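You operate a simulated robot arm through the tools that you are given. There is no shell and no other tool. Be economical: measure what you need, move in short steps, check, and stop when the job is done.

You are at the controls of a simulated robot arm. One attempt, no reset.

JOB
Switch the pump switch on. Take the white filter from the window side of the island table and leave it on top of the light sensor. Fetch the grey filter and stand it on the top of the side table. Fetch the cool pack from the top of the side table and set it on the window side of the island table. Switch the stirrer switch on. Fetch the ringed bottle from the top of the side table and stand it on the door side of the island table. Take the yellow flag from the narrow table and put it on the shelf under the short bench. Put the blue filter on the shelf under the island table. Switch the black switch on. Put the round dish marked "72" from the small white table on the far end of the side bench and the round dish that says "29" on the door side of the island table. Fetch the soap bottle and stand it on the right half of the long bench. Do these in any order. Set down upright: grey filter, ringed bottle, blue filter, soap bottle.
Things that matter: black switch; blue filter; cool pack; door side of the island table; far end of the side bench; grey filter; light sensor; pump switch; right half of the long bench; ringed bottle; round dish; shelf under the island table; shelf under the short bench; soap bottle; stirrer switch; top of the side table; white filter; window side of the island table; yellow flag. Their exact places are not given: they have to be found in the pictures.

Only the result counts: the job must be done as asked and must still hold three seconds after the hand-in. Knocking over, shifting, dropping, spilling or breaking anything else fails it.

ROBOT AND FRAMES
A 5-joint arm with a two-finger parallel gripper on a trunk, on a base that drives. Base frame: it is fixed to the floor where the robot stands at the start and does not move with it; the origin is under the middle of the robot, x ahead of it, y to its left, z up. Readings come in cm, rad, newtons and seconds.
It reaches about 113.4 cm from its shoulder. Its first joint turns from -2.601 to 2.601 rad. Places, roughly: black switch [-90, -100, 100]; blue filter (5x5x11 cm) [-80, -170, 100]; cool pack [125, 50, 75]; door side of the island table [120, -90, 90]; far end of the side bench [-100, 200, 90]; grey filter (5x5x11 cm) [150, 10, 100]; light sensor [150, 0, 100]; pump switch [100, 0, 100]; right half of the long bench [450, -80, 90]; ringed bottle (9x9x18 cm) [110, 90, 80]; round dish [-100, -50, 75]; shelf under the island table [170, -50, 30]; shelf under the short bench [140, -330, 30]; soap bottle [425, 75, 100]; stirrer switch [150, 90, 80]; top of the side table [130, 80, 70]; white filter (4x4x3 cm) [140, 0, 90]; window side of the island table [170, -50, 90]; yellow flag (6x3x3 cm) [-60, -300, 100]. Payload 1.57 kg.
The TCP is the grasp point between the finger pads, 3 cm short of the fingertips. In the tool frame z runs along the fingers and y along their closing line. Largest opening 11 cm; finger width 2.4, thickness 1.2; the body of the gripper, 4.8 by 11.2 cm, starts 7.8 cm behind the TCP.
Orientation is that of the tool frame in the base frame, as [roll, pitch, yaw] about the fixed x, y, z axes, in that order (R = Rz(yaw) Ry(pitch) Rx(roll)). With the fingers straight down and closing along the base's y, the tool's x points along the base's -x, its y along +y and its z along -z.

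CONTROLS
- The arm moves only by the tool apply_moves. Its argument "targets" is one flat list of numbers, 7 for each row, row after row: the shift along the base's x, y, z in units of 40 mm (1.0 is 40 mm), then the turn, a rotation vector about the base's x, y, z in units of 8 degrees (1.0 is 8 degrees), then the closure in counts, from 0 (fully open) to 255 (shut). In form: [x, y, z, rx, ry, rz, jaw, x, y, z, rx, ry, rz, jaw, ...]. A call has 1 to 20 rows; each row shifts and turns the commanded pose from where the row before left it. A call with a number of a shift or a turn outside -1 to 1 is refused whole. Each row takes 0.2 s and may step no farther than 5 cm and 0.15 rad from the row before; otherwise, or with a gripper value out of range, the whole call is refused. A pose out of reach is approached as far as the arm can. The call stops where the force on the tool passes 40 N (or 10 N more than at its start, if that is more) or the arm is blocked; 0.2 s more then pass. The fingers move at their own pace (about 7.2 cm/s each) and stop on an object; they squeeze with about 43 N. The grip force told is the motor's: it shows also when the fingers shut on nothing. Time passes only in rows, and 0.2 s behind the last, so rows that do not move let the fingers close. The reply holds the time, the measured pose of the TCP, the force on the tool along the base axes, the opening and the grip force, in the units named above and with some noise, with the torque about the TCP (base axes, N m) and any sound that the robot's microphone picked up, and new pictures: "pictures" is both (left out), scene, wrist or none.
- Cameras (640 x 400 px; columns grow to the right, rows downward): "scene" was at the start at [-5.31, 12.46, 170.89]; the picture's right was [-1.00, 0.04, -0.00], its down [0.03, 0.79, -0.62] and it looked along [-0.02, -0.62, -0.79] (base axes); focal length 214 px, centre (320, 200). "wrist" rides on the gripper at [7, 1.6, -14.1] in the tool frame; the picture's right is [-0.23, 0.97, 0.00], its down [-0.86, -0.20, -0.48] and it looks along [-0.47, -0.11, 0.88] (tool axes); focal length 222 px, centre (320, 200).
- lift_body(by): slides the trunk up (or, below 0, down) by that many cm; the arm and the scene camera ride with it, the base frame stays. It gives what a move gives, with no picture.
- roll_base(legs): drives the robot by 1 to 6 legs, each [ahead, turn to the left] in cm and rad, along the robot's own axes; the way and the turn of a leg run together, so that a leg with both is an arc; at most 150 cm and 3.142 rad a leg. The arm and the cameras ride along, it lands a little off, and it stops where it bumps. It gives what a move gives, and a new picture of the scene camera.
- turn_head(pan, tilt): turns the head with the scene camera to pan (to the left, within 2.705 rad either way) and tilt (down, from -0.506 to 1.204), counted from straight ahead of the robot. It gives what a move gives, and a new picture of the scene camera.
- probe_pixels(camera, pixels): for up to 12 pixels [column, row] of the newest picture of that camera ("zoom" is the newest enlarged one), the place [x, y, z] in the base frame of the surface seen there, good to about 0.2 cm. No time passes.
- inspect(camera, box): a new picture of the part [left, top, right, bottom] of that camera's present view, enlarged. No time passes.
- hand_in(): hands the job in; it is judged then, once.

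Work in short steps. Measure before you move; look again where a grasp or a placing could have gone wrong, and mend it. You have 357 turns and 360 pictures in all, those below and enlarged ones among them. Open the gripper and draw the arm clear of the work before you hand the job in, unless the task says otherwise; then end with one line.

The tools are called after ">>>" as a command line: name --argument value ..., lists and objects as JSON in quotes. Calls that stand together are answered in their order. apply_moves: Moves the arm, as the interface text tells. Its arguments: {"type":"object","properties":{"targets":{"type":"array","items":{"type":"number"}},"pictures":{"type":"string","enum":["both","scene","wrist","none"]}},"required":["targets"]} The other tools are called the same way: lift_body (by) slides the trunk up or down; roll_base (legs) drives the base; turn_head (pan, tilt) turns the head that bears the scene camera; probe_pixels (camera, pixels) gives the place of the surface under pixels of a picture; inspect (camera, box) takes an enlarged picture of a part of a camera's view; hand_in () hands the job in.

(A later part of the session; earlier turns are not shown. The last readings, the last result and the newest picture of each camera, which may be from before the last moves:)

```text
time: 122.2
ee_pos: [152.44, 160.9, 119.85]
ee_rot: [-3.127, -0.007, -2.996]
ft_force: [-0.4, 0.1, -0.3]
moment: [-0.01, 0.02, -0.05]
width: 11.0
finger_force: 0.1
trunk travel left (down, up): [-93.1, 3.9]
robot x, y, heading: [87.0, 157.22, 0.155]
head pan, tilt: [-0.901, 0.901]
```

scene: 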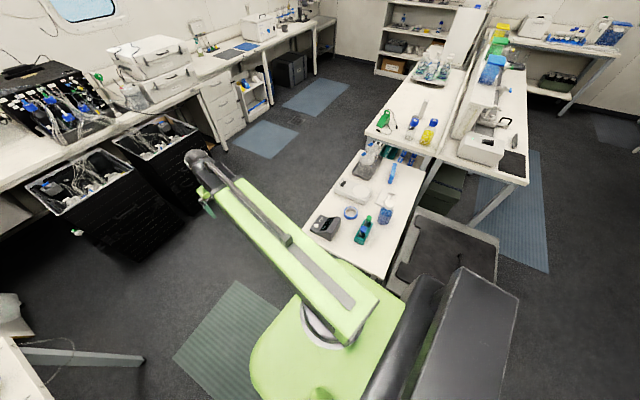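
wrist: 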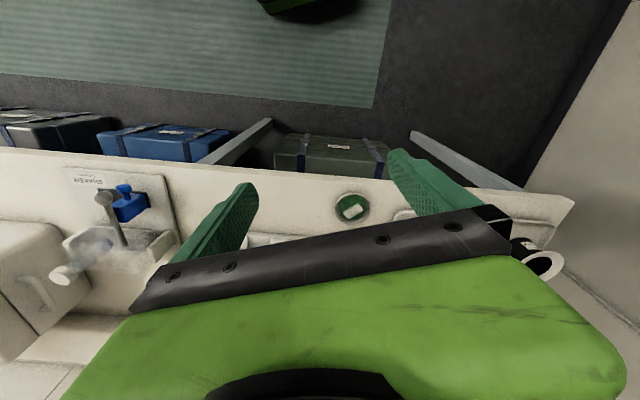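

A great overview; the window aisle is reachable this way. I zoom on the side table.

>>> inspect --camera "scene" --box '[300, 130, 460, 230]'

>>> probe_pixels --camera "zoom" --pixels '[[345, 320], [345, 290], [215, 245], [195, 225], [255, 190], [180, 235], [165, 215], [358, 180], [365, 165], [240, 410], [110, 320], [330, 240]]'

>>> inspect --camera "scene" --box '[360, 50, 520, 150]'

>>> probe_pixels --camera "zoom" --pixels '[[100, 290], [185, 320], [270, 310], [270, 280], [290, 250], [245, 235], [330, 120], [400, 120], [40, 320], [380, 60], [180, 280], [310, 150]]'

```text
4.00 times, centred on (380, 180) of scene
```

zoom: 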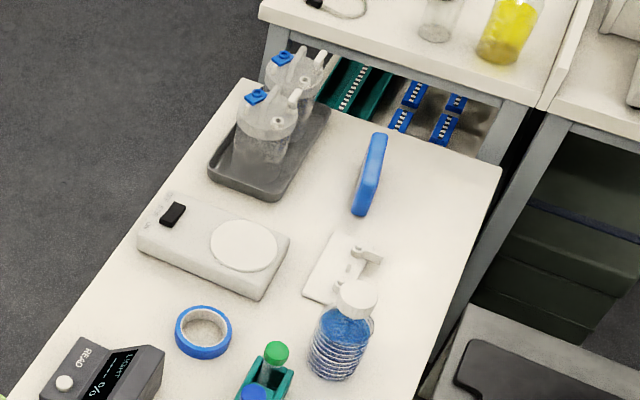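

```text
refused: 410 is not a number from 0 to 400
```

```text
4.00 times, centred on (440, 100) of scene
```

zoom: 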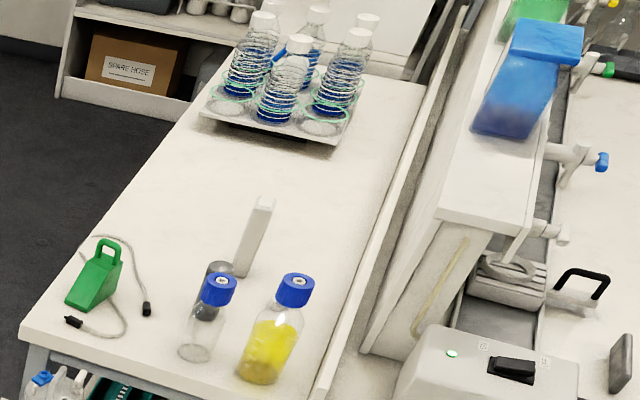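

```text
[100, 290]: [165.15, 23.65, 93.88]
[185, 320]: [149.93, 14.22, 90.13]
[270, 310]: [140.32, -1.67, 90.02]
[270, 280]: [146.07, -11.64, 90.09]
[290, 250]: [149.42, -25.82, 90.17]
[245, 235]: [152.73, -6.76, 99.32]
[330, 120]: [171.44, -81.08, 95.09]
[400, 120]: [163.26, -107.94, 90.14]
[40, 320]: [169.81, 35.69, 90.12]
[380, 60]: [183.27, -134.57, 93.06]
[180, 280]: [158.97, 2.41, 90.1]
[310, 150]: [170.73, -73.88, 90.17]
```

I zoom on the white post/grey filter and the READ box, and re-probe the side table.

>>> inspect --camera "scene" --box '[400, 90, 448, 120]'

>>> probe_pixels --camera "zoom" --pixels '[[260, 130], [290, 140], [280, 120], [250, 200], [190, 220], [170, 250]]'

>>> inspect --camera "scene" --box '[300, 150, 412, 220]'

>>> probe_pixels --camera "zoom" --pixels '[[275, 150], [265, 160], [283, 140], [250, 145], [490, 255], [480, 370], [490, 310], [520, 300], [460, 320], [100, 320], [420, 120], [300, 300]]'

```text
13.33 times, centred on (424, 105) of scene
```

zoom: 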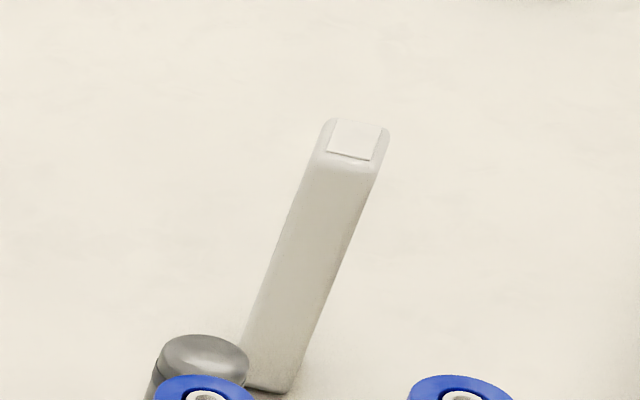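

```text
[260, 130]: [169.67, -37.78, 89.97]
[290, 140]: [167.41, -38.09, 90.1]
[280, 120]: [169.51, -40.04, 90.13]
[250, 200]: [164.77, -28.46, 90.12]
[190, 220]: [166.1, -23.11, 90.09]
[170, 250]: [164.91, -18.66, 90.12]
```

```text
5.71 times, centred on (356, 185) of scene
```

zoom: 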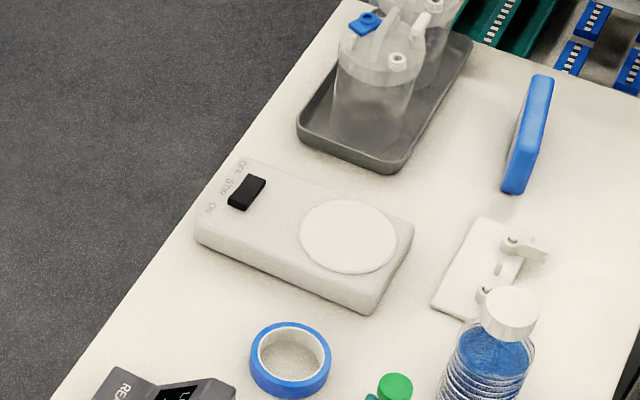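

```text
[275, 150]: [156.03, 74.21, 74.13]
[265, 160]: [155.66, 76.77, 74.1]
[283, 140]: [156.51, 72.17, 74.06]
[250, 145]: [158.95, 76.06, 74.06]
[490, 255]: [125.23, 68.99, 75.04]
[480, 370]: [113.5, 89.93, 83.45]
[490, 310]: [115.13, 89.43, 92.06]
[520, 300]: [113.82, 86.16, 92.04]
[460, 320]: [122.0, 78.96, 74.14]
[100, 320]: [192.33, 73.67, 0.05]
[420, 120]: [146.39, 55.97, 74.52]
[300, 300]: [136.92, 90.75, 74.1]
```

The stirrer rocker is at (247,192) in this zoom, ON toward +y. I probe it and the bottle.

>>> inspect --camera "scene" --box '[326, 172, 366, 197]'

>>> probe_pixels --camera "zoom" --pixels '[[270, 150], [285, 140], [235, 190], [270, 180], [300, 130], [245, 165], [250, 200]]'

>>> probe_pixels --camera "scene" --pixels '[[389, 205], [385, 215], [382, 210], [392, 208], [386, 223], [392, 215], [379, 213]]'

```text
16.00 times, centred on (346, 184) of scene
```

zoom: 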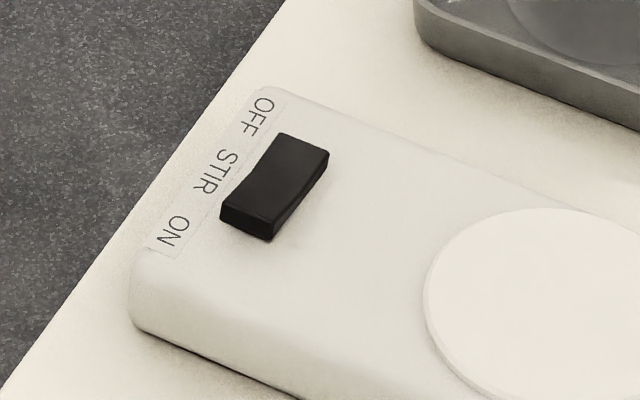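

```text
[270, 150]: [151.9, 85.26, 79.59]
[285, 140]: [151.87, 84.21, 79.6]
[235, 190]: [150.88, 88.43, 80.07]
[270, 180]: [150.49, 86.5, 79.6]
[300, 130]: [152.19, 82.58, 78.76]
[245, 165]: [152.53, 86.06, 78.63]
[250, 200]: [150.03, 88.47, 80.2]
```

```text
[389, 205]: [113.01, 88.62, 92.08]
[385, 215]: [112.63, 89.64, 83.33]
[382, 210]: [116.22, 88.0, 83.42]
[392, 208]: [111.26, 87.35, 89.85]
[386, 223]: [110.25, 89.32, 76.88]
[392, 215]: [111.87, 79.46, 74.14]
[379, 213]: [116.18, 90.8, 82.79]
```

I close the fingers and move above the ON end (150.3, 88.6), then lower with the trunk.

>>> apply_moves --targets '[-0.03, -1, 0, 0, 0, 0, 255, -0.03, -1, 0, 0, 0, 0, 255, -0.03, -1, 0, 0, 0, 0, 255, -0.03, -1, 0, 0, 0, 0, 255, -0.03, -1, 0, 0, 0, 0, 255, -0.03, -1, 0, 0, 0, 0, 255, -0.03, -1, 0, 0, 0, 0, 255, -0.03, -1, 0, 0, 0, 0, 255, -0.03, -1, 0, 0, 0, 0, 255, -0.03, -1, 0, 0, 0, 0, 255, -0.03, -1, 0, 0, 0, 0, 255, -0.03, -1, 0, 0, 0, 0, 255, -0.03, -1, 0, 0, 0, 0, 255, -0.03, -1, 0, 0, 0, 0, 255, -0.03, -1, 0, 0, 0, 0, 255, -0.03, -1, 0, 0, 0, 0, 255, -0.03, -1, 0, 0, 0, 0, 255, -0.03, -1, 0, 0, 0, 0, 255]' --pictures "none"

>>> lift_body --by -25

>>> apply_moves --targets '[0, 0, 0, 0, 0, 0, 255]'

```text
time: 126.0
ee_pos: [149.97, 89.23, 119.73]
ee_rot: [-3.125, -0.004, -2.998]
ft_force: [1.2, 0.1, 0.3]
moment: [0.01, -0.02, -0.01]
width: 0.0
finger_force: 20.8
out of reach, approached as far as the arm can: row 18
trunk travel left (down, up): [-93.1, 3.9]
robot x, y, heading: [87.32, 157.18, 0.155]
head pan, tilt: [-0.901, 0.901]
```

```text
time: 128.6
ee_pos: [150.05, 89.27, 94.73]
ee_rot: [-3.123, -0.004, -2.996]
ft_force: [0.0, -0.2, 0.0]
moment: [-0.01, 0.01, 0.0]
width: 0.0
finger_force: 21.2
trunk travel left (down, up): [-68.1, 28.9]
robot x, y, heading: [87.1, 157.48, 0.157]
head pan, tilt: [-0.901, 0.901]
```

```text
time: 129.0
ee_pos: [150.11, 89.2, 94.77]
ee_rot: [-3.124, -0.006, -2.997]
ft_force: [0.1, -0.1, 0.2]
moment: [-0.02, 0.01, -0.01]
width: 0.0
finger_force: 21.3
trunk travel left (down, up): [-68.1, 28.9]
robot x, y, heading: [87.32, 157.12, 0.157]
head pan, tilt: [-0.901, 0.901]
```

scene: 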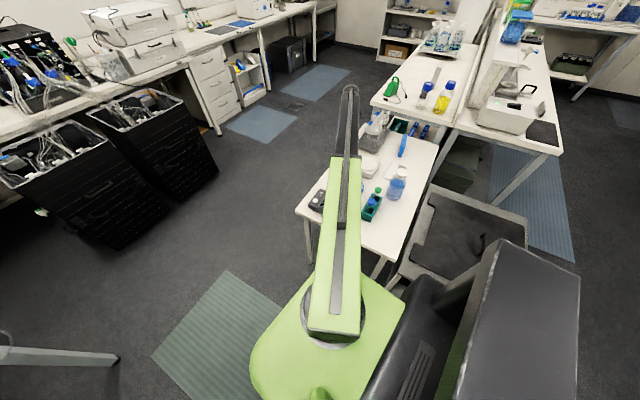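
wrist: 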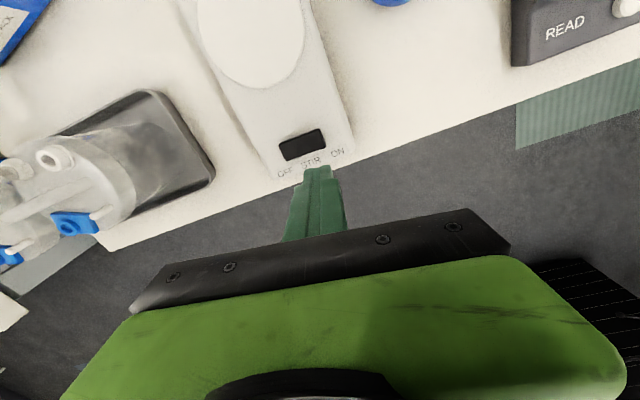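

I probe the rocker in the wrist view.

>>> probe_pixels --camera "wrist" --pixels '[[320, 138], [302, 145], [285, 152], [312, 140], [318, 145], [60, 170], [337, 152]]'

```text
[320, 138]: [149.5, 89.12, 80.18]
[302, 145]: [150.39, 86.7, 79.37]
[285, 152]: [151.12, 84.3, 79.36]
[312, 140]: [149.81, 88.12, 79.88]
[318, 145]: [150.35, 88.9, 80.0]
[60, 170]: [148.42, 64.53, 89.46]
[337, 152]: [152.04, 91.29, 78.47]
```

Aligned on the ON end. I lower and press in small steps.

>>> lift_body --by -11.2

>>> lift_body --by -0.7

>>> lift_body --by -0.6

>>> lift_body --by -0.5

```text
time: 130.5
ee_pos: [150.07, 89.3, 83.67]
ee_rot: [-3.124, -0.006, -2.998]
ft_force: [-0.1, -0.5, -0.4]
moment: [-0.01, 0.02, -0.01]
width: 0.0
finger_force: 21.1
trunk travel left (down, up): [-56.9, 40.1]
robot x, y, heading: [87.53, 157.03, 0.161]
head pan, tilt: [-0.901, 0.901]
```

```text
time: 131.0
ee_pos: [149.99, 89.3, 82.94]
ee_rot: [-3.124, -0.005, -2.996]
ft_force: [1.3, -0.3, -0.4]
moment: [0.02, 0.01, 0.0]
width: 0.03
finger_force: 22.0
trunk travel left (down, up): [-56.2, 40.8]
robot x, y, heading: [87.24, 157.57, 0.154]
head pan, tilt: [-0.901, 0.901]
heard: click
```

```text
time: 131.6
ee_pos: [149.86, 89.3, 82.62]
ee_rot: [-3.12, 0.002, -2.998]
ft_force: [-2.8, 0.8, 28.1]
moment: [-0.2, -0.27, -0.03]
width: 0.0
finger_force: 21.0
trunk travel left (down, up): [-55.6, 41.4]
robot x, y, heading: [87.24, 157.48, 0.154]
head pan, tilt: [-0.901, 0.901]
stopped: the force on the tool passed its limit at 41 N (the readings are from after the stop); the commanded pose is now the measured one
```

```text
time: 131.9
ee_pos: [149.92, 89.28, 82.62]
ee_rot: [-3.115, 0.001, -2.997]
ft_force: [-2.7, 1.7, 35.8]
moment: [-0.32, -0.35, 0.0]
width: 0.0
finger_force: 21.2
trunk travel left (down, up): [-55.6, 41.4]
robot x, y, heading: [87.4, 157.08, 0.154]
head pan, tilt: [-0.901, 0.901]
stopped: the force on the tool passed its limit at 48 N (the readings are from after the stop); the commanded pose is now the measured one
```

Click heard. I lift and go above the ringed bottle (cap ≈(113.8,88)).

>>> lift_body --by 30

>>> inspect --camera "wrist" --box '[240, 100, 400, 200]'

>>> apply_moves --targets '[-0.9, 0, 0, 0, 0, 0, 0, -0.9, 0, 0, 0, 0, 0, 0, -0.9, 0, 0, 0, 0, 0, 0, -0.9, 0, 0, 0, 0, 0, 0, -0.9, 0, 0, 0, 0, 0, 0, -0.9, 0, 0, 0, 0, 0, 0, -0.9, 0, 0, 0, 0, 0, 0, -0.9, 0, 0, 0, 0, 0, 0, -0.9, 0, 0, 0, 0, 0, 0, -0.9, -0.2, 0, 0, 0, 0, 0]'

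```text
time: 134.9
ee_pos: [150.1, 89.22, 112.14]
ee_rot: [-3.119, 0.0, -2.997]
ft_force: [0.0, 0.8, -0.2]
moment: [0.03, -0.01, 0.03]
width: 0.0
finger_force: 21.5
trunk travel left (down, up): [-85.6, 11.4]
robot x, y, heading: [87.09, 157.18, 0.15]
head pan, tilt: [-0.901, 0.901]
```

```text
4.00 times, centred on (320, 150) of wrist
```

zoom: 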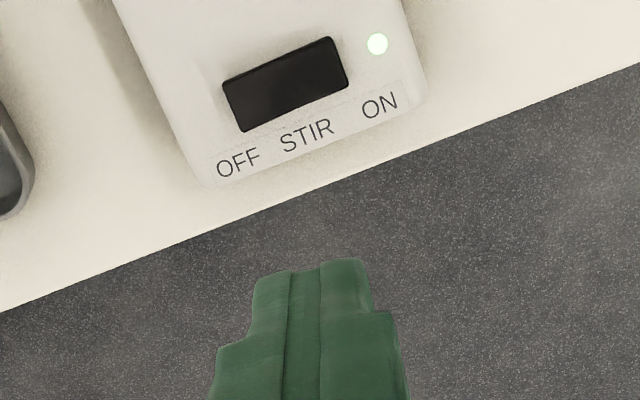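

```text
time: 137.1
ee_pos: [114.21, 88.35, 112.28]
ee_rot: [-3.118, 0.001, -2.998]
ft_force: [-0.4, 0.2, -0.2]
moment: [0.0, 0.01, 0.03]
width: 11.0
finger_force: 0.0
trunk travel left (down, up): [-85.6, 11.4]
robot x, y, heading: [87.47, 157.41, 0.162]
head pan, tilt: [-0.901, 0.901]
```

scene: 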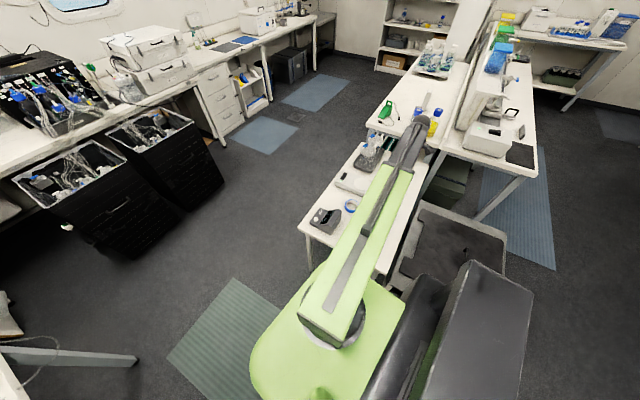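
wrist: 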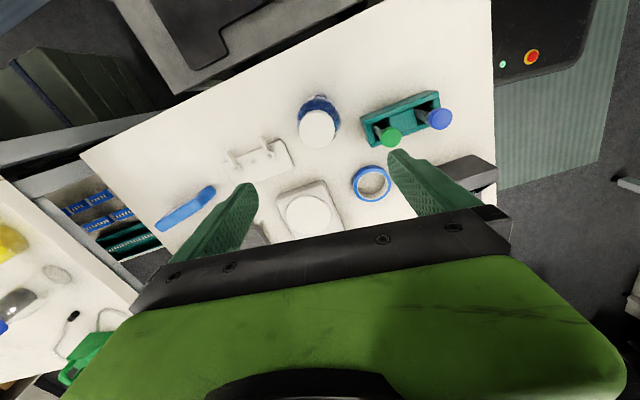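

Stirrer lamp lit. I measure the bottle and neighbours from above.

>>> inspect --camera "wrist" --box '[240, 70, 464, 210]'

>>> probe_pixels --camera "zoom" --pixels '[[218, 165], [170, 165], [268, 165], [218, 115], [218, 215], [215, 90], [180, 100], [260, 110], [350, 150], [145, 220], [330, 310], [400, 100]]'

```text
2.86 times, centred on (352, 140) of wrist
```

zoom: 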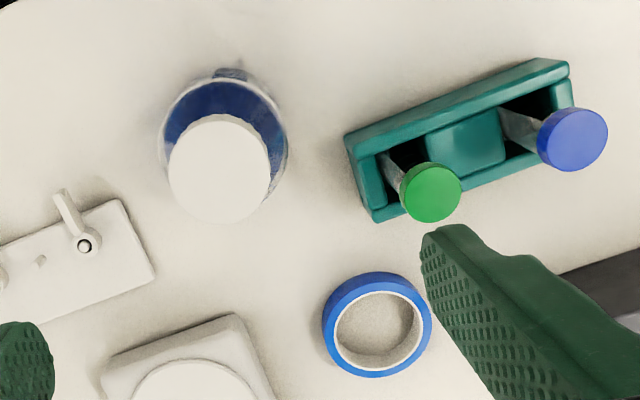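

```text
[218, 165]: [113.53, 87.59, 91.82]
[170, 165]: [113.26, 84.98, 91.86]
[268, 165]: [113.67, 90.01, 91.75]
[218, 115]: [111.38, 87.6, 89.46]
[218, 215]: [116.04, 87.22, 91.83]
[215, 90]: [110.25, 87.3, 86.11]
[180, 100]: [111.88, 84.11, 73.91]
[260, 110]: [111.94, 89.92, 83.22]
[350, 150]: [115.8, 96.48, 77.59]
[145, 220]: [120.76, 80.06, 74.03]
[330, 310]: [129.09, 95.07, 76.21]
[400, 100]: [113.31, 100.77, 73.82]
```

Cap centre (113.6,87.5), top 91.8. Neighbours clear by 4 cm. I centre and lower to TCP≈84.8.

>>> apply_moves --targets '[-0.15, -0.21, 0, 0, 0, 0, 0, 0, 0, 0, 0, 0, 0, 0]' --pictures "none"

>>> lift_body --by -17

>>> apply_moves --targets '[0, 0, 0, 0, 0, 0, 0]' --pictures "wrist"

```text
time: 137.7
ee_pos: [113.75, 87.56, 112.27]
ee_rot: [-3.117, -0.002, -2.997]
ft_force: [0.3, 0.4, -0.7]
moment: [-0.01, 0.0, 0.0]
width: 10.99
finger_force: 0.0
trunk travel left (down, up): [-85.6, 11.4]
robot x, y, heading: [87.26, 157.14, 0.156]
head pan, tilt: [-0.901, 0.901]
```

```text
time: 139.6
ee_pos: [113.68, 87.61, 95.24]
ee_rot: [-3.119, 0.0, -2.997]
ft_force: [-0.1, 0.7, 0.1]
moment: [0.02, -0.02, 0.0]
width: 11.03
finger_force: 0.0
trunk travel left (down, up): [-68.6, 28.4]
robot x, y, heading: [87.2, 157.47, 0.154]
head pan, tilt: [-0.901, 0.901]
```

```text
time: 140.0
ee_pos: [113.76, 87.64, 95.24]
ee_rot: [-3.116, 0.001, -2.997]
ft_force: [0.1, 0.2, 0.5]
moment: [-0.01, 0.0, -0.01]
width: 11.01
finger_force: 0.1
trunk travel left (down, up): [-68.6, 28.4]
robot x, y, heading: [87.17, 157.52, 0.156]
head pan, tilt: [-0.901, 0.901]
```

wrist: 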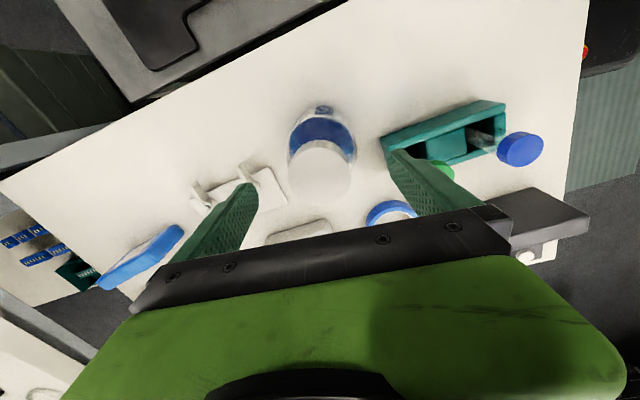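

Centred between the fingers. I lower 10.3 and grip.

>>> lift_body --by -10.2

>>> apply_moves --targets '[0, 0, 0, 0, 0, 0, 255, 0, 0, 0, 0, 0, 0, 255, 0, 0, 0, 0, 0, 0, 255, 0, 0, 0, 0, 0, 0, 255]' --pictures "wrist"

```text
time: 141.4
ee_pos: [113.71, 87.5, 85.09]
ee_rot: [-3.118, 0.0, -2.997]
ft_force: [-0.4, 1.2, 0.7]
moment: [0.02, 0.02, 0.01]
width: 11.0
finger_force: 0.1
trunk travel left (down, up): [-58.4, 38.6]
robot x, y, heading: [87.14, 157.35, 0.156]
head pan, tilt: [-0.901, 0.901]
```

```text
time: 142.4
ee_pos: [113.72, 87.59, 85.06]
ee_rot: [-3.118, 0.001, -2.997]
ft_force: [-0.5, -1.2, 1.9]
moment: [0.2, 0.03, 0.01]
width: 8.12
finger_force: 43.0
trunk travel left (down, up): [-58.4, 38.6]
robot x, y, heading: [87.45, 157.36, 0.155]
head pan, tilt: [-0.901, 0.901]
```

wrist: 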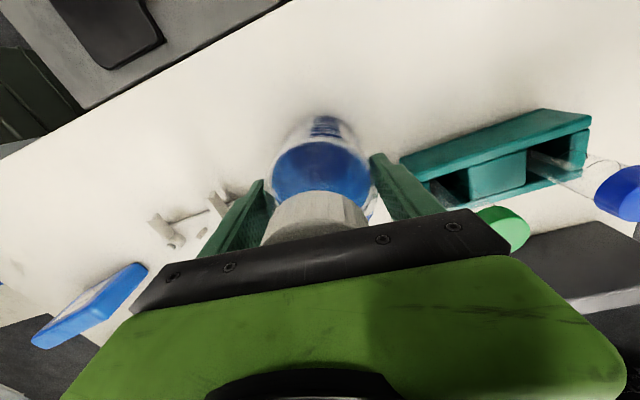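

Gripped at 8.1; the base is ~11 below the TCP. I lift high and swing the arm to straight ahead of the robot.

>>> lift_body --by 34

>>> apply_moves --targets '[0.78, 0.8, 0, 0, 0, 0, 255, 0.78, 0.8, 0, 0, 0, 0, 255, 0.78, 0.8, 0, 0, 0, 0, 255, 0.78, 0.8, 0, 0, 0, 0, 255, 0.78, 0.8, 0, 0, 0, 0, 255, 0.78, 0.8, 0, 0, 0, 0, 255, 0.78, 0.8, 0, 0, 0, 0, 255, 0.78, 0.8, 0, 0, 0, 0, 255, 0.78, 0.8, 0, 0, 0, 0, 255, 0.78, 0.8, 0, 0, 0, 0, 255]' --pictures "none"

>>> apply_moves --targets '[0.05, 0.96, 0, 0, 0, 0, 255, 0.05, 0.96, 0, 0, 0, 0, 255, 0.05, 0.96, 0, 0, 0, 0, 255, 0.05, 0.96, 0, 0, 0, 0, 255, 0.05, 0.96, 0, 0, 0, 0, 255, 0.05, 0.96, 0, 0, 0, 0, 255, 0.05, 0.96, 0, 0, 0, 0, 255, 0.05, 0.96, 0, 0, 0, 0, 255, 0.05, 0.96, 0, 0, 0, 0, 255, 0.05, 0.96, 0, 0, 0, 0, 255, 0.05, 0.96, 0, 0, 0, 0, 255, 0.05, 0.96, 0, 0, 0, 0, 255]' --pictures "wrist"

```text
time: 145.7
ee_pos: [113.79, 87.64, 118.97]
ee_rot: [-3.119, -0.001, -2.997]
ft_force: [-1.1, -1.5, -6.9]
moment: [0.02, 0.05, 0.04]
width: 8.09
finger_force: 43.3
trunk travel left (down, up): [-92.4, 4.6]
robot x, y, heading: [86.93, 157.56, 0.152]
head pan, tilt: [-0.901, 0.901]
```

```text
time: 147.9
ee_pos: [145.08, 119.56, 118.98]
ee_rot: [-3.118, 0.0, -2.998]
ft_force: [0.0, -0.8, -7.3]
moment: [-0.01, 0.07, 0.0]
width: 8.1
finger_force: 42.8
trunk travel left (down, up): [-92.4, 4.6]
robot x, y, heading: [87.49, 157.54, 0.155]
head pan, tilt: [-0.901, 0.901]
```

```text
time: 150.5
ee_pos: [147.5, 165.6, 119.11]
ee_rot: [-3.116, -0.001, -2.997]
ft_force: [-0.3, -0.1, -8.3]
moment: [0.01, 0.03, -0.03]
width: 8.07
finger_force: 43.4
trunk travel left (down, up): [-92.4, 4.6]
robot x, y, heading: [87.21, 157.33, 0.151]
head pan, tilt: [-0.901, 0.901]
```

wrist: 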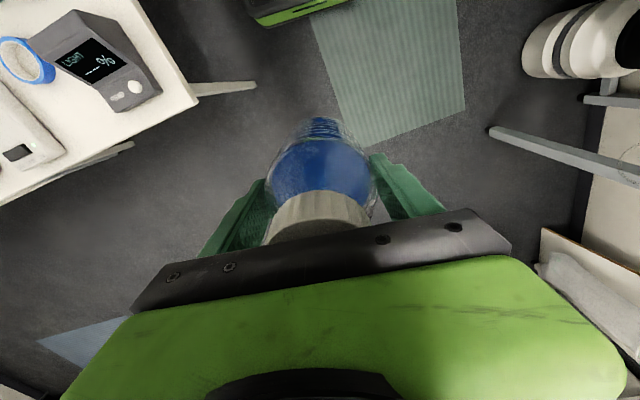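

Now I drive back round to the door side of the island.

>>> roll_base --legs '[[-91, 0], [0, -1.726], [150, 0], [33, 0], [0, 1.571], [10, 0]]'

>>> turn_head --pan -0.3 --tilt 0.9

```text
time: 172.7
ee_pos: [74.02, -38.71, 119.05]
ee_rot: [-3.116, -0.003, -3.137]
ft_force: [0.1, 0.7, -8.3]
moment: [0.0, 0.03, 0.0]
width: 8.06
finger_force: 42.3
trunk travel left (down, up): [-92.4, 4.6]
robot x, y, heading: [13.28, -38.26, 0.012]
head pan, tilt: [-0.901, 0.901]
```

scene: 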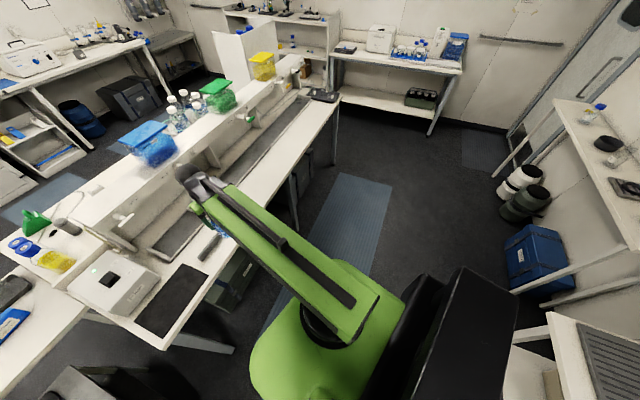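

```text
time: 173.7
ee_pos: [73.79, -38.68, 119.04]
ee_rot: [-3.116, -0.001, -3.138]
ft_force: [-0.2, -0.7, -7.4]
moment: [0.04, 0.03, 0.01]
width: 8.04
finger_force: 43.0
trunk travel left (down, up): [-92.4, 4.6]
robot x, y, heading: [12.82, -38.26, 0.015]
head pan, tilt: [-0.3, 0.901]
```

scene: 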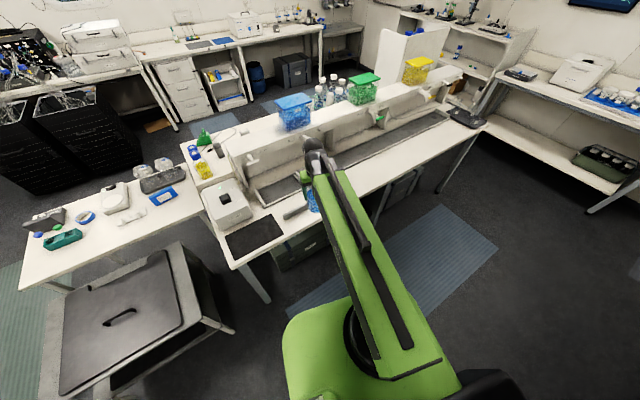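

I probe the free strip of the door side near y≈-70.

>>> inspect --camera "scene" --box '[280, 100, 480, 225]'

>>> probe_pixels --camera "scene" --pixels '[[360, 195], [380, 180], [355, 180], [375, 205], [400, 165], [420, 160], [395, 155], [420, 175], [440, 150], [385, 195], [350, 165], [365, 172]]'

```text
3.20 times, centred on (380, 162) of scene
```

zoom: 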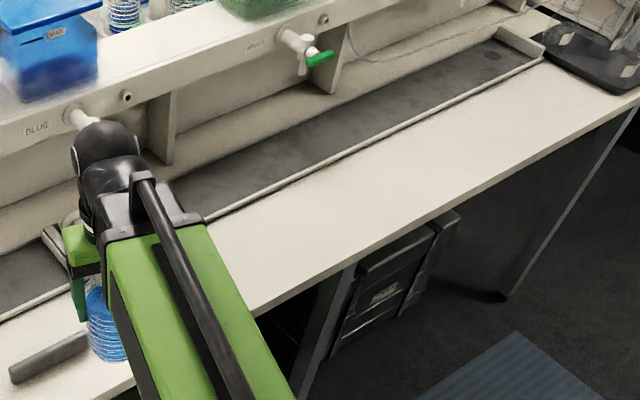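

```text
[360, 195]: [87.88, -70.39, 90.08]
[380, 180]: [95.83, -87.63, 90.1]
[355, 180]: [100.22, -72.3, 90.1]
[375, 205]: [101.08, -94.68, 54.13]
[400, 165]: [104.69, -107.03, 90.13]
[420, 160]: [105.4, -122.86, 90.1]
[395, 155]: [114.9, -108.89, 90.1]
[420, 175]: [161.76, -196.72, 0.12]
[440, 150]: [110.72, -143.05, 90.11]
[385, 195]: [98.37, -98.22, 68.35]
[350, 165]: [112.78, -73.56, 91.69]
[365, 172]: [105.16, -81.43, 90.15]
```

I check the BLUE tap's position relative to the drop spot (96,-66).

>>> probe_pixels --camera "zoom" --pixels '[[72, 115], [85, 120], [125, 98], [315, 58], [300, 45], [270, 62], [190, 60], [240, 235], [330, 215]]'

```text
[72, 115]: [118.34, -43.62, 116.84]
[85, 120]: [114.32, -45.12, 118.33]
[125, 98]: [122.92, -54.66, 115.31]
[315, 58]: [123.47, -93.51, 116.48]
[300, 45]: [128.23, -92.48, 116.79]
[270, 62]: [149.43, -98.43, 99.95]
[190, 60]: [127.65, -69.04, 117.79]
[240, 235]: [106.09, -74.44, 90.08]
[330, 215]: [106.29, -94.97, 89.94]
```

Clear. I move the bottle over (96,-66), then lower.

>>> apply_moves --targets '[0.69, -0.86, 0, 0, 0, 0, 255, 0.69, -0.86, 0, 0, 0, 0, 255, 0.69, -0.86, 0, 0, 0, 0, 255, 0.69, -0.86, 0, 0, 0, 0, 255, 0.69, -0.86, 0, 0, 0, 0, 255, 0.69, -0.86, 0, 0, 0, 0, 255, 0.69, -0.86, 0, 0, 0, 0, 255, 0.69, -0.86, 0, 0, 0, 0, 255]' --pictures "none"

>>> lift_body --by -13

>>> apply_moves --targets '[0, 0, 0, 0, 0, 0, 255]'

```text
time: 175.5
ee_pos: [95.75, -66.3, 118.96]
ee_rot: [-3.12, -0.001, -3.137]
ft_force: [-0.2, -0.4, -7.9]
moment: [0.02, 0.05, 0.01]
width: 8.07
finger_force: 42.7
trunk travel left (down, up): [-92.4, 4.6]
robot x, y, heading: [13.18, -38.36, 0.019]
head pan, tilt: [-0.3, 0.901]
```

```text
time: 177.1
ee_pos: [95.58, -66.28, 105.93]
ee_rot: [-3.119, -0.002, -3.138]
ft_force: [0.3, 0.4, -6.6]
moment: [-0.02, 0.01, 0.01]
width: 8.04
finger_force: 43.5
trunk travel left (down, up): [-79.4, 17.6]
robot x, y, heading: [13.2, -38.55, 0.011]
head pan, tilt: [-0.3, 0.901]
```

```text
time: 177.5
ee_pos: [95.8, -66.21, 106.03]
ee_rot: [-3.118, -0.002, -3.139]
ft_force: [-0.1, 0.7, -8.3]
moment: [0.02, 0.06, -0.02]
width: 8.04
finger_force: 42.5
trunk travel left (down, up): [-79.4, 17.6]
robot x, y, heading: [13.21, -37.9, 0.011]
head pan, tilt: [-0.3, 0.901]
```

scene: 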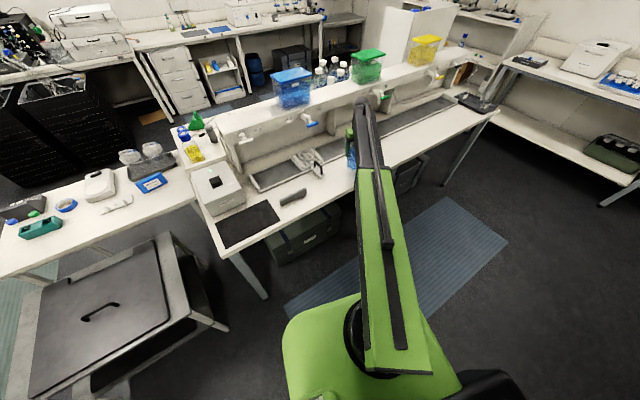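
wrist: 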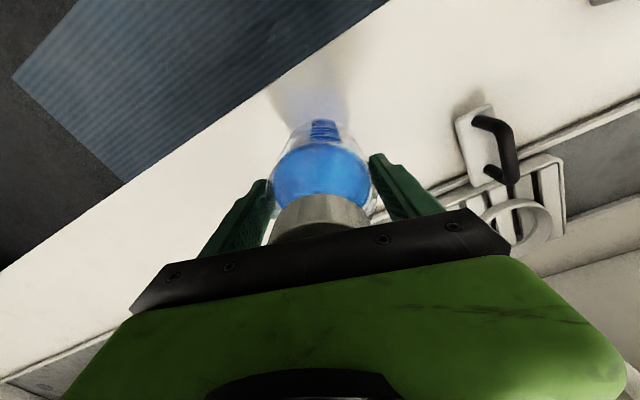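

I lower the last centimetres and sense contact.

>>> lift_body --by -4.6

>>> lift_body --by -0.25

>>> lift_body --by -0.15

```text
time: 178.4
ee_pos: [95.58, -66.23, 101.43]
ee_rot: [-3.118, 0.0, -3.138]
ft_force: [0.9, -0.4, -7.8]
moment: [0.0, 0.06, 0.0]
width: 8.06
finger_force: 42.8
trunk travel left (down, up): [-74.8, 22.2]
robot x, y, heading: [12.69, -38.27, 0.016]
head pan, tilt: [-0.3, 0.901]
```

```text
time: 178.9
ee_pos: [95.54, -66.24, 101.27]
ee_rot: [-3.116, 0.001, -3.138]
ft_force: [2.5, -1.3, 2.8]
moment: [0.27, -0.3, -0.11]
width: 8.08
finger_force: 42.8
trunk travel left (down, up): [-74.5, 22.5]
robot x, y, heading: [13.06, -38.36, 0.019]
head pan, tilt: [-0.3, 0.901]
```

```text
time: 179.4
ee_pos: [95.59, -66.18, 101.31]
ee_rot: [-3.116, 0.004, -3.138]
ft_force: [11.4, -4.5, 28.7]
moment: [0.5, -1.21, -0.34]
width: 8.07
finger_force: 43.1
trunk travel left (down, up): [-74.4, 22.6]
robot x, y, heading: [13.08, -38.54, 0.012]
head pan, tilt: [-0.3, 0.901]
```

Contact made. I ease up 0.1, open, and lift off.

>>> lift_body --by 0.12

>>> apply_moves --targets '[0, 0, 0, 0, 0, 0, 0, 0, 0, 0, 0, 0, 0, 0, 0, 0, 0, 0, 0, 0, 0]' --pictures "none"

>>> lift_body --by 21

>>> apply_moves --targets '[-0.8, 0.5, 0, 0, 0, 0, 0, -0.8, 0.5, 0, 0, 0, 0, 0, -0.8, 0.5, 0, 0, 0, 0, 0, -0.8, 0.5, 0, 0, 0, 0, 0, -0.8, 0.5, 0, 0, 0, 0, 0, -0.8, 0.5, 0, 0, 0, 0, 0]'

```text
time: 179.9
ee_pos: [95.61, -66.2, 101.16]
ee_rot: [-3.117, 0.001, -3.139]
ft_force: [6.3, -3.1, 13.6]
moment: [0.4, -0.72, -0.23]
width: 8.08
finger_force: 43.1
trunk travel left (down, up): [-74.5, 22.5]
robot x, y, heading: [13.24, -38.09, 0.015]
head pan, tilt: [-0.3, 0.901]
```

```text
time: 180.7
ee_pos: [95.58, -66.17, 101.22]
ee_rot: [-3.118, -0.002, -3.138]
ft_force: [-0.9, 0.6, 0.6]
moment: [0.0, 0.02, 0.0]
width: 10.99
finger_force: 0.1
trunk travel left (down, up): [-74.5, 22.5]
robot x, y, heading: [13.28, -38.45, 0.012]
head pan, tilt: [-0.3, 0.901]
```

```text
time: 183.0
ee_pos: [95.62, -66.28, 122.28]
ee_rot: [-3.118, 0.001, -3.138]
ft_force: [0.5, 0.3, 0.0]
moment: [-0.02, 0.01, 0.01]
width: 10.99
finger_force: 0.0
trunk travel left (down, up): [-95.5, 1.5]
robot x, y, heading: [13.13, -38.29, 0.014]
head pan, tilt: [-0.3, 0.901]
```

```text
time: 184.4
ee_pos: [76.23, -54.2, 122.2]
ee_rot: [-3.117, 0.001, -3.139]
ft_force: [0.0, -0.5, 1.2]
moment: [-0.04, 0.01, -0.02]
width: 10.99
finger_force: 0.2
trunk travel left (down, up): [-95.5, 1.5]
robot x, y, heading: [13.48, -38.48, 0.011]
head pan, tilt: [-0.3, 0.901]
```

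scene: 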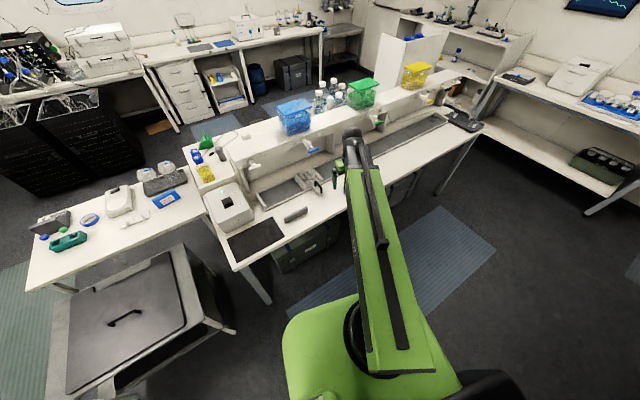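
wrist: 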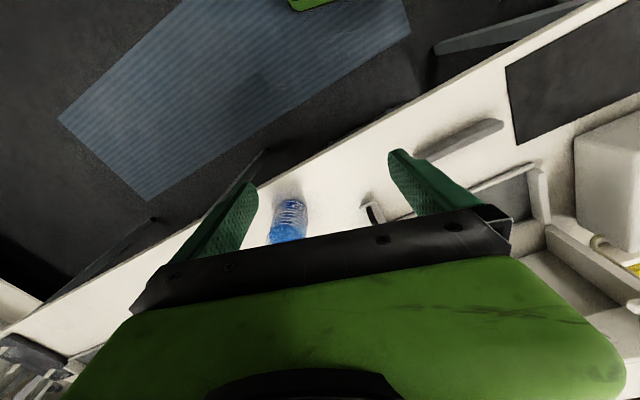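

The bottle stands. Now I turn round and go for dish 29 at (-108.6,-15).

>>> roll_base --legs '[[0, 2.77], [46, 0]]'

>>> turn_head --pan 0.2 --tilt 0.9

>>> probe_pixels --camera "scene" --pixels '[[320, 250], [400, 240], [250, 250], [350, 220]]'

```text
time: 193.7
ee_pos: [-84.09, 13.28, 122.15]
ee_rot: [-3.117, 0.0, -0.343]
ft_force: [-0.2, -0.3, -0.7]
moment: [-0.01, -0.02, 0.03]
width: 10.98
finger_force: 0.1
trunk travel left (down, up): [-95.5, 1.5]
robot x, y, heading: [-31.4, -26.67, 2.8]
head pan, tilt: [-0.3, 0.901]
```

scene: 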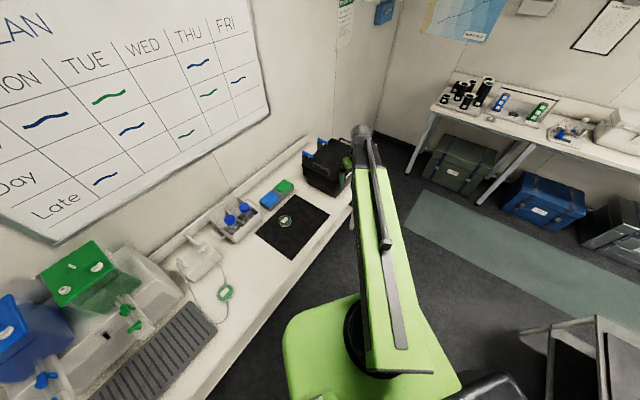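

```text
time: 194.6
ee_pos: [-84.21, 13.27, 122.22]
ee_rot: [-3.119, -0.001, -0.344]
ft_force: [-0.6, 0.0, -0.2]
moment: [-0.04, 0.02, 0.03]
width: 11.0
finger_force: 0.1
trunk travel left (down, up): [-95.5, 1.5]
robot x, y, heading: [-31.93, -27.38, 2.804]
head pan, tilt: [0.201, 0.901]
```

scene: 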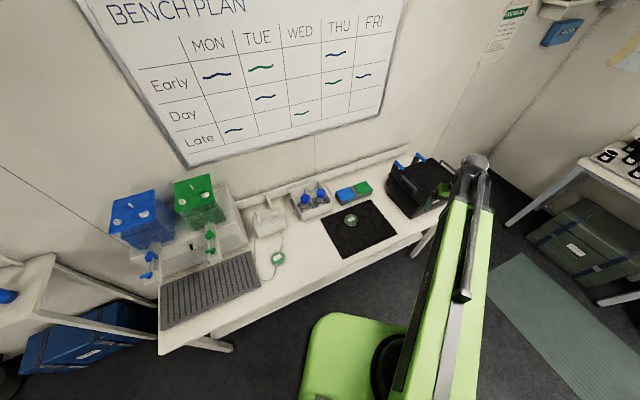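

```text
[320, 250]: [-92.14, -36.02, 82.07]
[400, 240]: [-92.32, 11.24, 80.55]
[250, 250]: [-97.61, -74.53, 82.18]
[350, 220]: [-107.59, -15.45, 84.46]
```

The dish is at px (350,220) → (-107.6,-15.5). I move over it.

>>> apply_moves --targets '[-0.667, -0.8, 0, 0, 0, 0, 0, -0.667, -0.8, 0, 0, 0, 0, 0, -0.667, -0.8, 0, 0, 0, 0, 0, -0.667, -0.8, 0, 0, 0, 0, 0, -0.667, -0.8, 0, 0, 0, 0, 0, -0.667, -0.8, 0, 0, 0, 0, 0, -0.667, -0.8, 0, 0, 0, 0, 0, -0.667, -0.8, 0, 0, 0, 0, 0, -0.667, -0.8, 0, 0, 0, 0, 0]' --pictures "none"

>>> lift_body --by -27

>>> apply_moves --targets '[0, 0, 0, 0, 0, 0, 0]' --pictures "wrist"

```text
time: 196.6
ee_pos: [-108.02, -15.65, 122.14]
ee_rot: [-3.118, -0.002, -0.345]
ft_force: [-1.0, -0.6, -0.3]
moment: [0.0, 0.03, 0.01]
width: 10.98
finger_force: 0.0
trunk travel left (down, up): [-95.5, 1.5]
robot x, y, heading: [-31.69, -27.46, 2.799]
head pan, tilt: [0.201, 0.901]
```

```text
time: 199.4
ee_pos: [-108.09, -15.6, 95.2]
ee_rot: [-3.118, -0.001, -0.344]
ft_force: [-0.9, -0.1, -0.2]
moment: [0.02, -0.01, -0.03]
width: 11.01
finger_force: 0.2
trunk travel left (down, up): [-68.5, 28.5]
robot x, y, heading: [-31.29, -26.89, 2.795]
head pan, tilt: [0.201, 0.901]
```

```text
time: 199.8
ee_pos: [-107.98, -15.52, 95.21]
ee_rot: [-3.117, -0.001, -0.344]
ft_force: [-0.3, -0.1, -0.8]
moment: [0.01, 0.01, 0.02]
width: 11.03
finger_force: 0.2
trunk travel left (down, up): [-68.5, 28.5]
robot x, y, heading: [-31.31, -26.88, 2.796]
head pan, tilt: [0.201, 0.901]
```

wrist: 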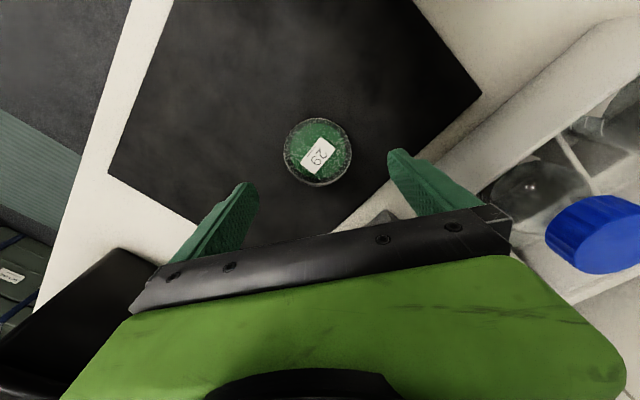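

I measure the dish and the nearby caddy handle.

>>> probe_pixels --camera "wrist" --pixels '[[318, 152], [284, 152], [351, 152], [318, 119], [318, 186], [480, 170], [500, 130], [390, 215], [430, 220], [520, 180], [110, 260]]'

```text
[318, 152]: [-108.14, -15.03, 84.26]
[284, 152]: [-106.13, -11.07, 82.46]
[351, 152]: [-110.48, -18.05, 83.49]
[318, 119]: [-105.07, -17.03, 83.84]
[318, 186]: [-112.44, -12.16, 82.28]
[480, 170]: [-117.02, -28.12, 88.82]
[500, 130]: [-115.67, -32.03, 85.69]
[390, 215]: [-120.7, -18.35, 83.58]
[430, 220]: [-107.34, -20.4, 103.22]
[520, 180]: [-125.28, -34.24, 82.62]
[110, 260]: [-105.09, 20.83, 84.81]
```

Centre (-108.4,-14.9). I correct by (-0.3,+0.65), lower 9.4 and grip.

>>> apply_moves --targets '[-0.08, 0.16, 0, 0, 0, 0, 0]' --pictures "none"

>>> lift_body --by -9.4

>>> apply_moves --targets '[0, 0, 0, 0, 0, 0, 255, 0, 0, 0, 0, 0, 0, 255, 0, 0, 0, 0, 0, 0, 255, 0, 0, 0, 0, 0, 0, 255, 0, 0, 0, 0, 0, 0, 255]' --pictures "wrist"

```text
time: 200.2
ee_pos: [-108.35, -15.06, 95.17]
ee_rot: [-3.116, 0.0, -0.343]
ft_force: [-0.1, -0.1, 0.2]
moment: [0.03, 0.0, 0.0]
width: 11.0
finger_force: 0.0
trunk travel left (down, up): [-68.5, 28.5]
robot x, y, heading: [-31.55, -27.16, 2.796]
head pan, tilt: [0.201, 0.901]
```

```text
time: 201.5
ee_pos: [-108.24, -15.07, 85.76]
ee_rot: [-3.118, 0.001, -0.343]
ft_force: [-1.2, -0.1, 0.1]
moment: [-0.02, 0.05, 0.01]
width: 11.0
finger_force: 0.1
trunk travel left (down, up): [-59.1, 37.9]
robot x, y, heading: [-31.34, -27.11, 2.797]
head pan, tilt: [0.201, 0.901]
```

```text
time: 202.7
ee_pos: [-108.23, -15.01, 85.68]
ee_rot: [-3.117, 0.0, -0.345]
ft_force: [-0.1, 0.0, 1.0]
moment: [0.1, -0.01, 0.01]
width: 7.75
finger_force: 43.0
trunk travel left (down, up): [-59.1, 37.9]
robot x, y, heading: [-31.32, -27.08, 2.802]
head pan, tilt: [0.201, 0.901]
```

wrist: 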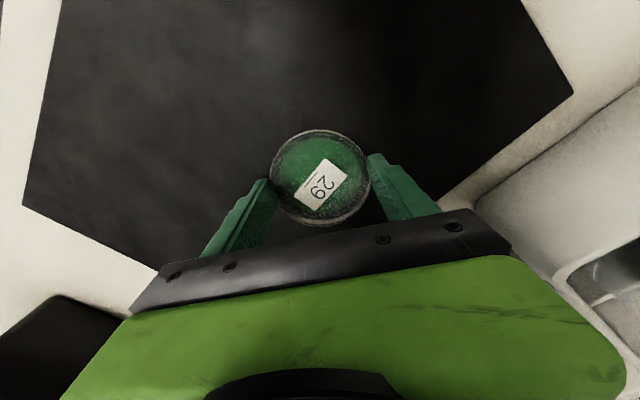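

Gripped. I lift, retract, then drive to about (12,-75) facing the island.

>>> lift_body --by 35

>>> apply_moves --targets '[0.9, -0.1, 0, 0, 0, 0, 255, 0.9, -0.1, 0, 0, 0, 0, 255, 0.9, -0.1, 0, 0, 0, 0, 255, 0.9, -0.1, 0, 0, 0, 0, 255, 0.9, -0.1, 0, 0, 0, 0, 255]' --pictures "none"

>>> roll_base --legs '[[0, -1.8], [0, -1.834], [62, 0], [0, 0.834]]'

>>> turn_head --pan -0.1 --tilt 0.9

```text
time: 206.1
ee_pos: [-108.35, -15.04, 120.92]
ee_rot: [-3.118, -0.003, -0.342]
ft_force: [-0.5, -0.6, -1.5]
moment: [0.01, 0.01, -0.02]
width: 7.71
finger_force: 43.2
trunk travel left (down, up): [-94.1, 2.9]
robot x, y, heading: [-31.26, -27.05, 2.795]
head pan, tilt: [0.201, 0.901]
```

```text
time: 207.3
ee_pos: [-90.07, -17.21, 120.82]
ee_rot: [-3.12, -0.001, -0.343]
ft_force: [-0.3, -0.2, -0.6]
moment: [-0.03, 0.03, 0.01]
width: 7.75
finger_force: 43.1
trunk travel left (down, up): [-94.1, 2.9]
robot x, y, heading: [-31.27, -27.18, 2.798]
head pan, tilt: [0.201, 0.901]
```

```text
time: 215.0
ee_pos: [27.99, -33.4, 120.8]
ee_rot: [-3.121, -0.004, 2.863]
ft_force: [0.5, -1.4, 0.1]
moment: [0.11, 0.0, 0.0]
width: 7.69
finger_force: 42.5
trunk travel left (down, up): [-94.1, 2.9]
robot x, y, heading: [-33.06, -33.26, -0.324]
head pan, tilt: [0.201, 0.901]
stopped in leg 2: the robot was blocked; the commanded pose is now the measured one
```

scene: 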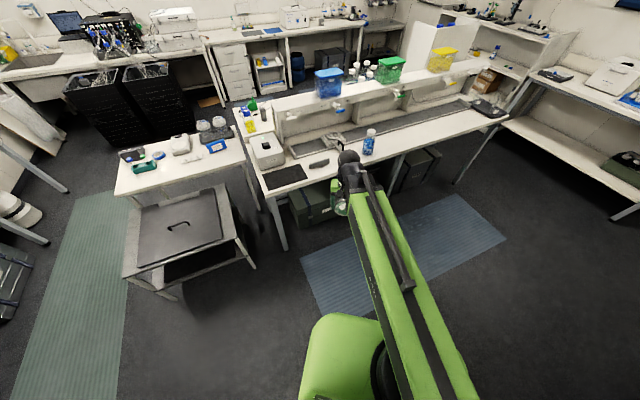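

```text
time: 215.8
ee_pos: [27.97, -33.38, 120.84]
ee_rot: [-3.12, -0.001, 2.861]
ft_force: [0.0, -0.3, 0.3]
moment: [-0.01, -0.01, -0.01]
width: 7.72
finger_force: 43.6
trunk travel left (down, up): [-94.1, 2.9]
robot x, y, heading: [-32.47, -33.04, -0.326]
head pan, tilt: [-0.099, 0.901]
```

scene: 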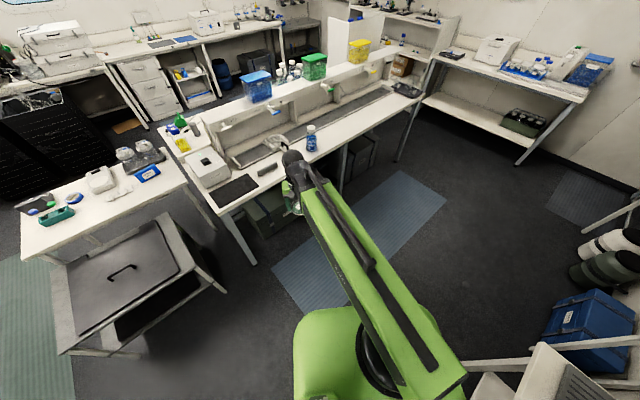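

The turn was blocked: the rear right of the robot probably touches the small table. I look back to see the state.

>>> turn_head --pan -2.6 --tilt 1.1

>>> turn_head --pan 2.6 --tilt 1.0

```text
time: 218.1
ee_pos: [27.92, -33.37, 120.76]
ee_rot: [-3.12, -0.002, 2.862]
ft_force: [0.3, 0.4, -0.5]
moment: [0.0, -0.01, 0.01]
width: 7.74
finger_force: 43.2
trunk travel left (down, up): [-94.1, 2.9]
robot x, y, heading: [-32.62, -33.53, -0.325]
head pan, tilt: [-2.601, 1.1]
```

scene: 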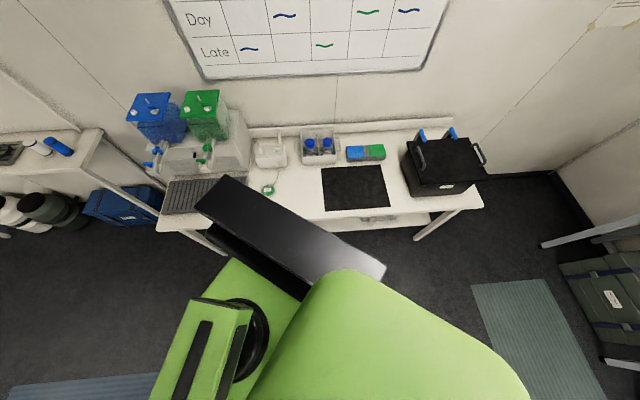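

```text
time: 222.1
ee_pos: [28.1, -33.36, 120.84]
ee_rot: [-3.121, -0.001, 2.863]
ft_force: [0.5, -0.1, 0.3]
moment: [-0.01, -0.02, -0.01]
width: 7.71
finger_force: 43.0
trunk travel left (down, up): [-94.1, 2.9]
robot x, y, heading: [-32.58, -33.45, -0.32]
head pan, tilt: [2.601, 1.0]
```

scene: 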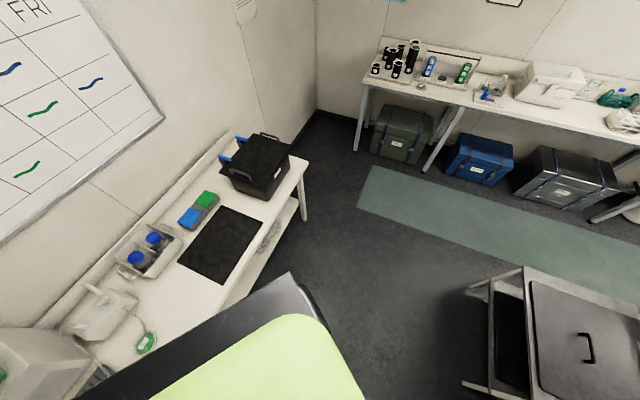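

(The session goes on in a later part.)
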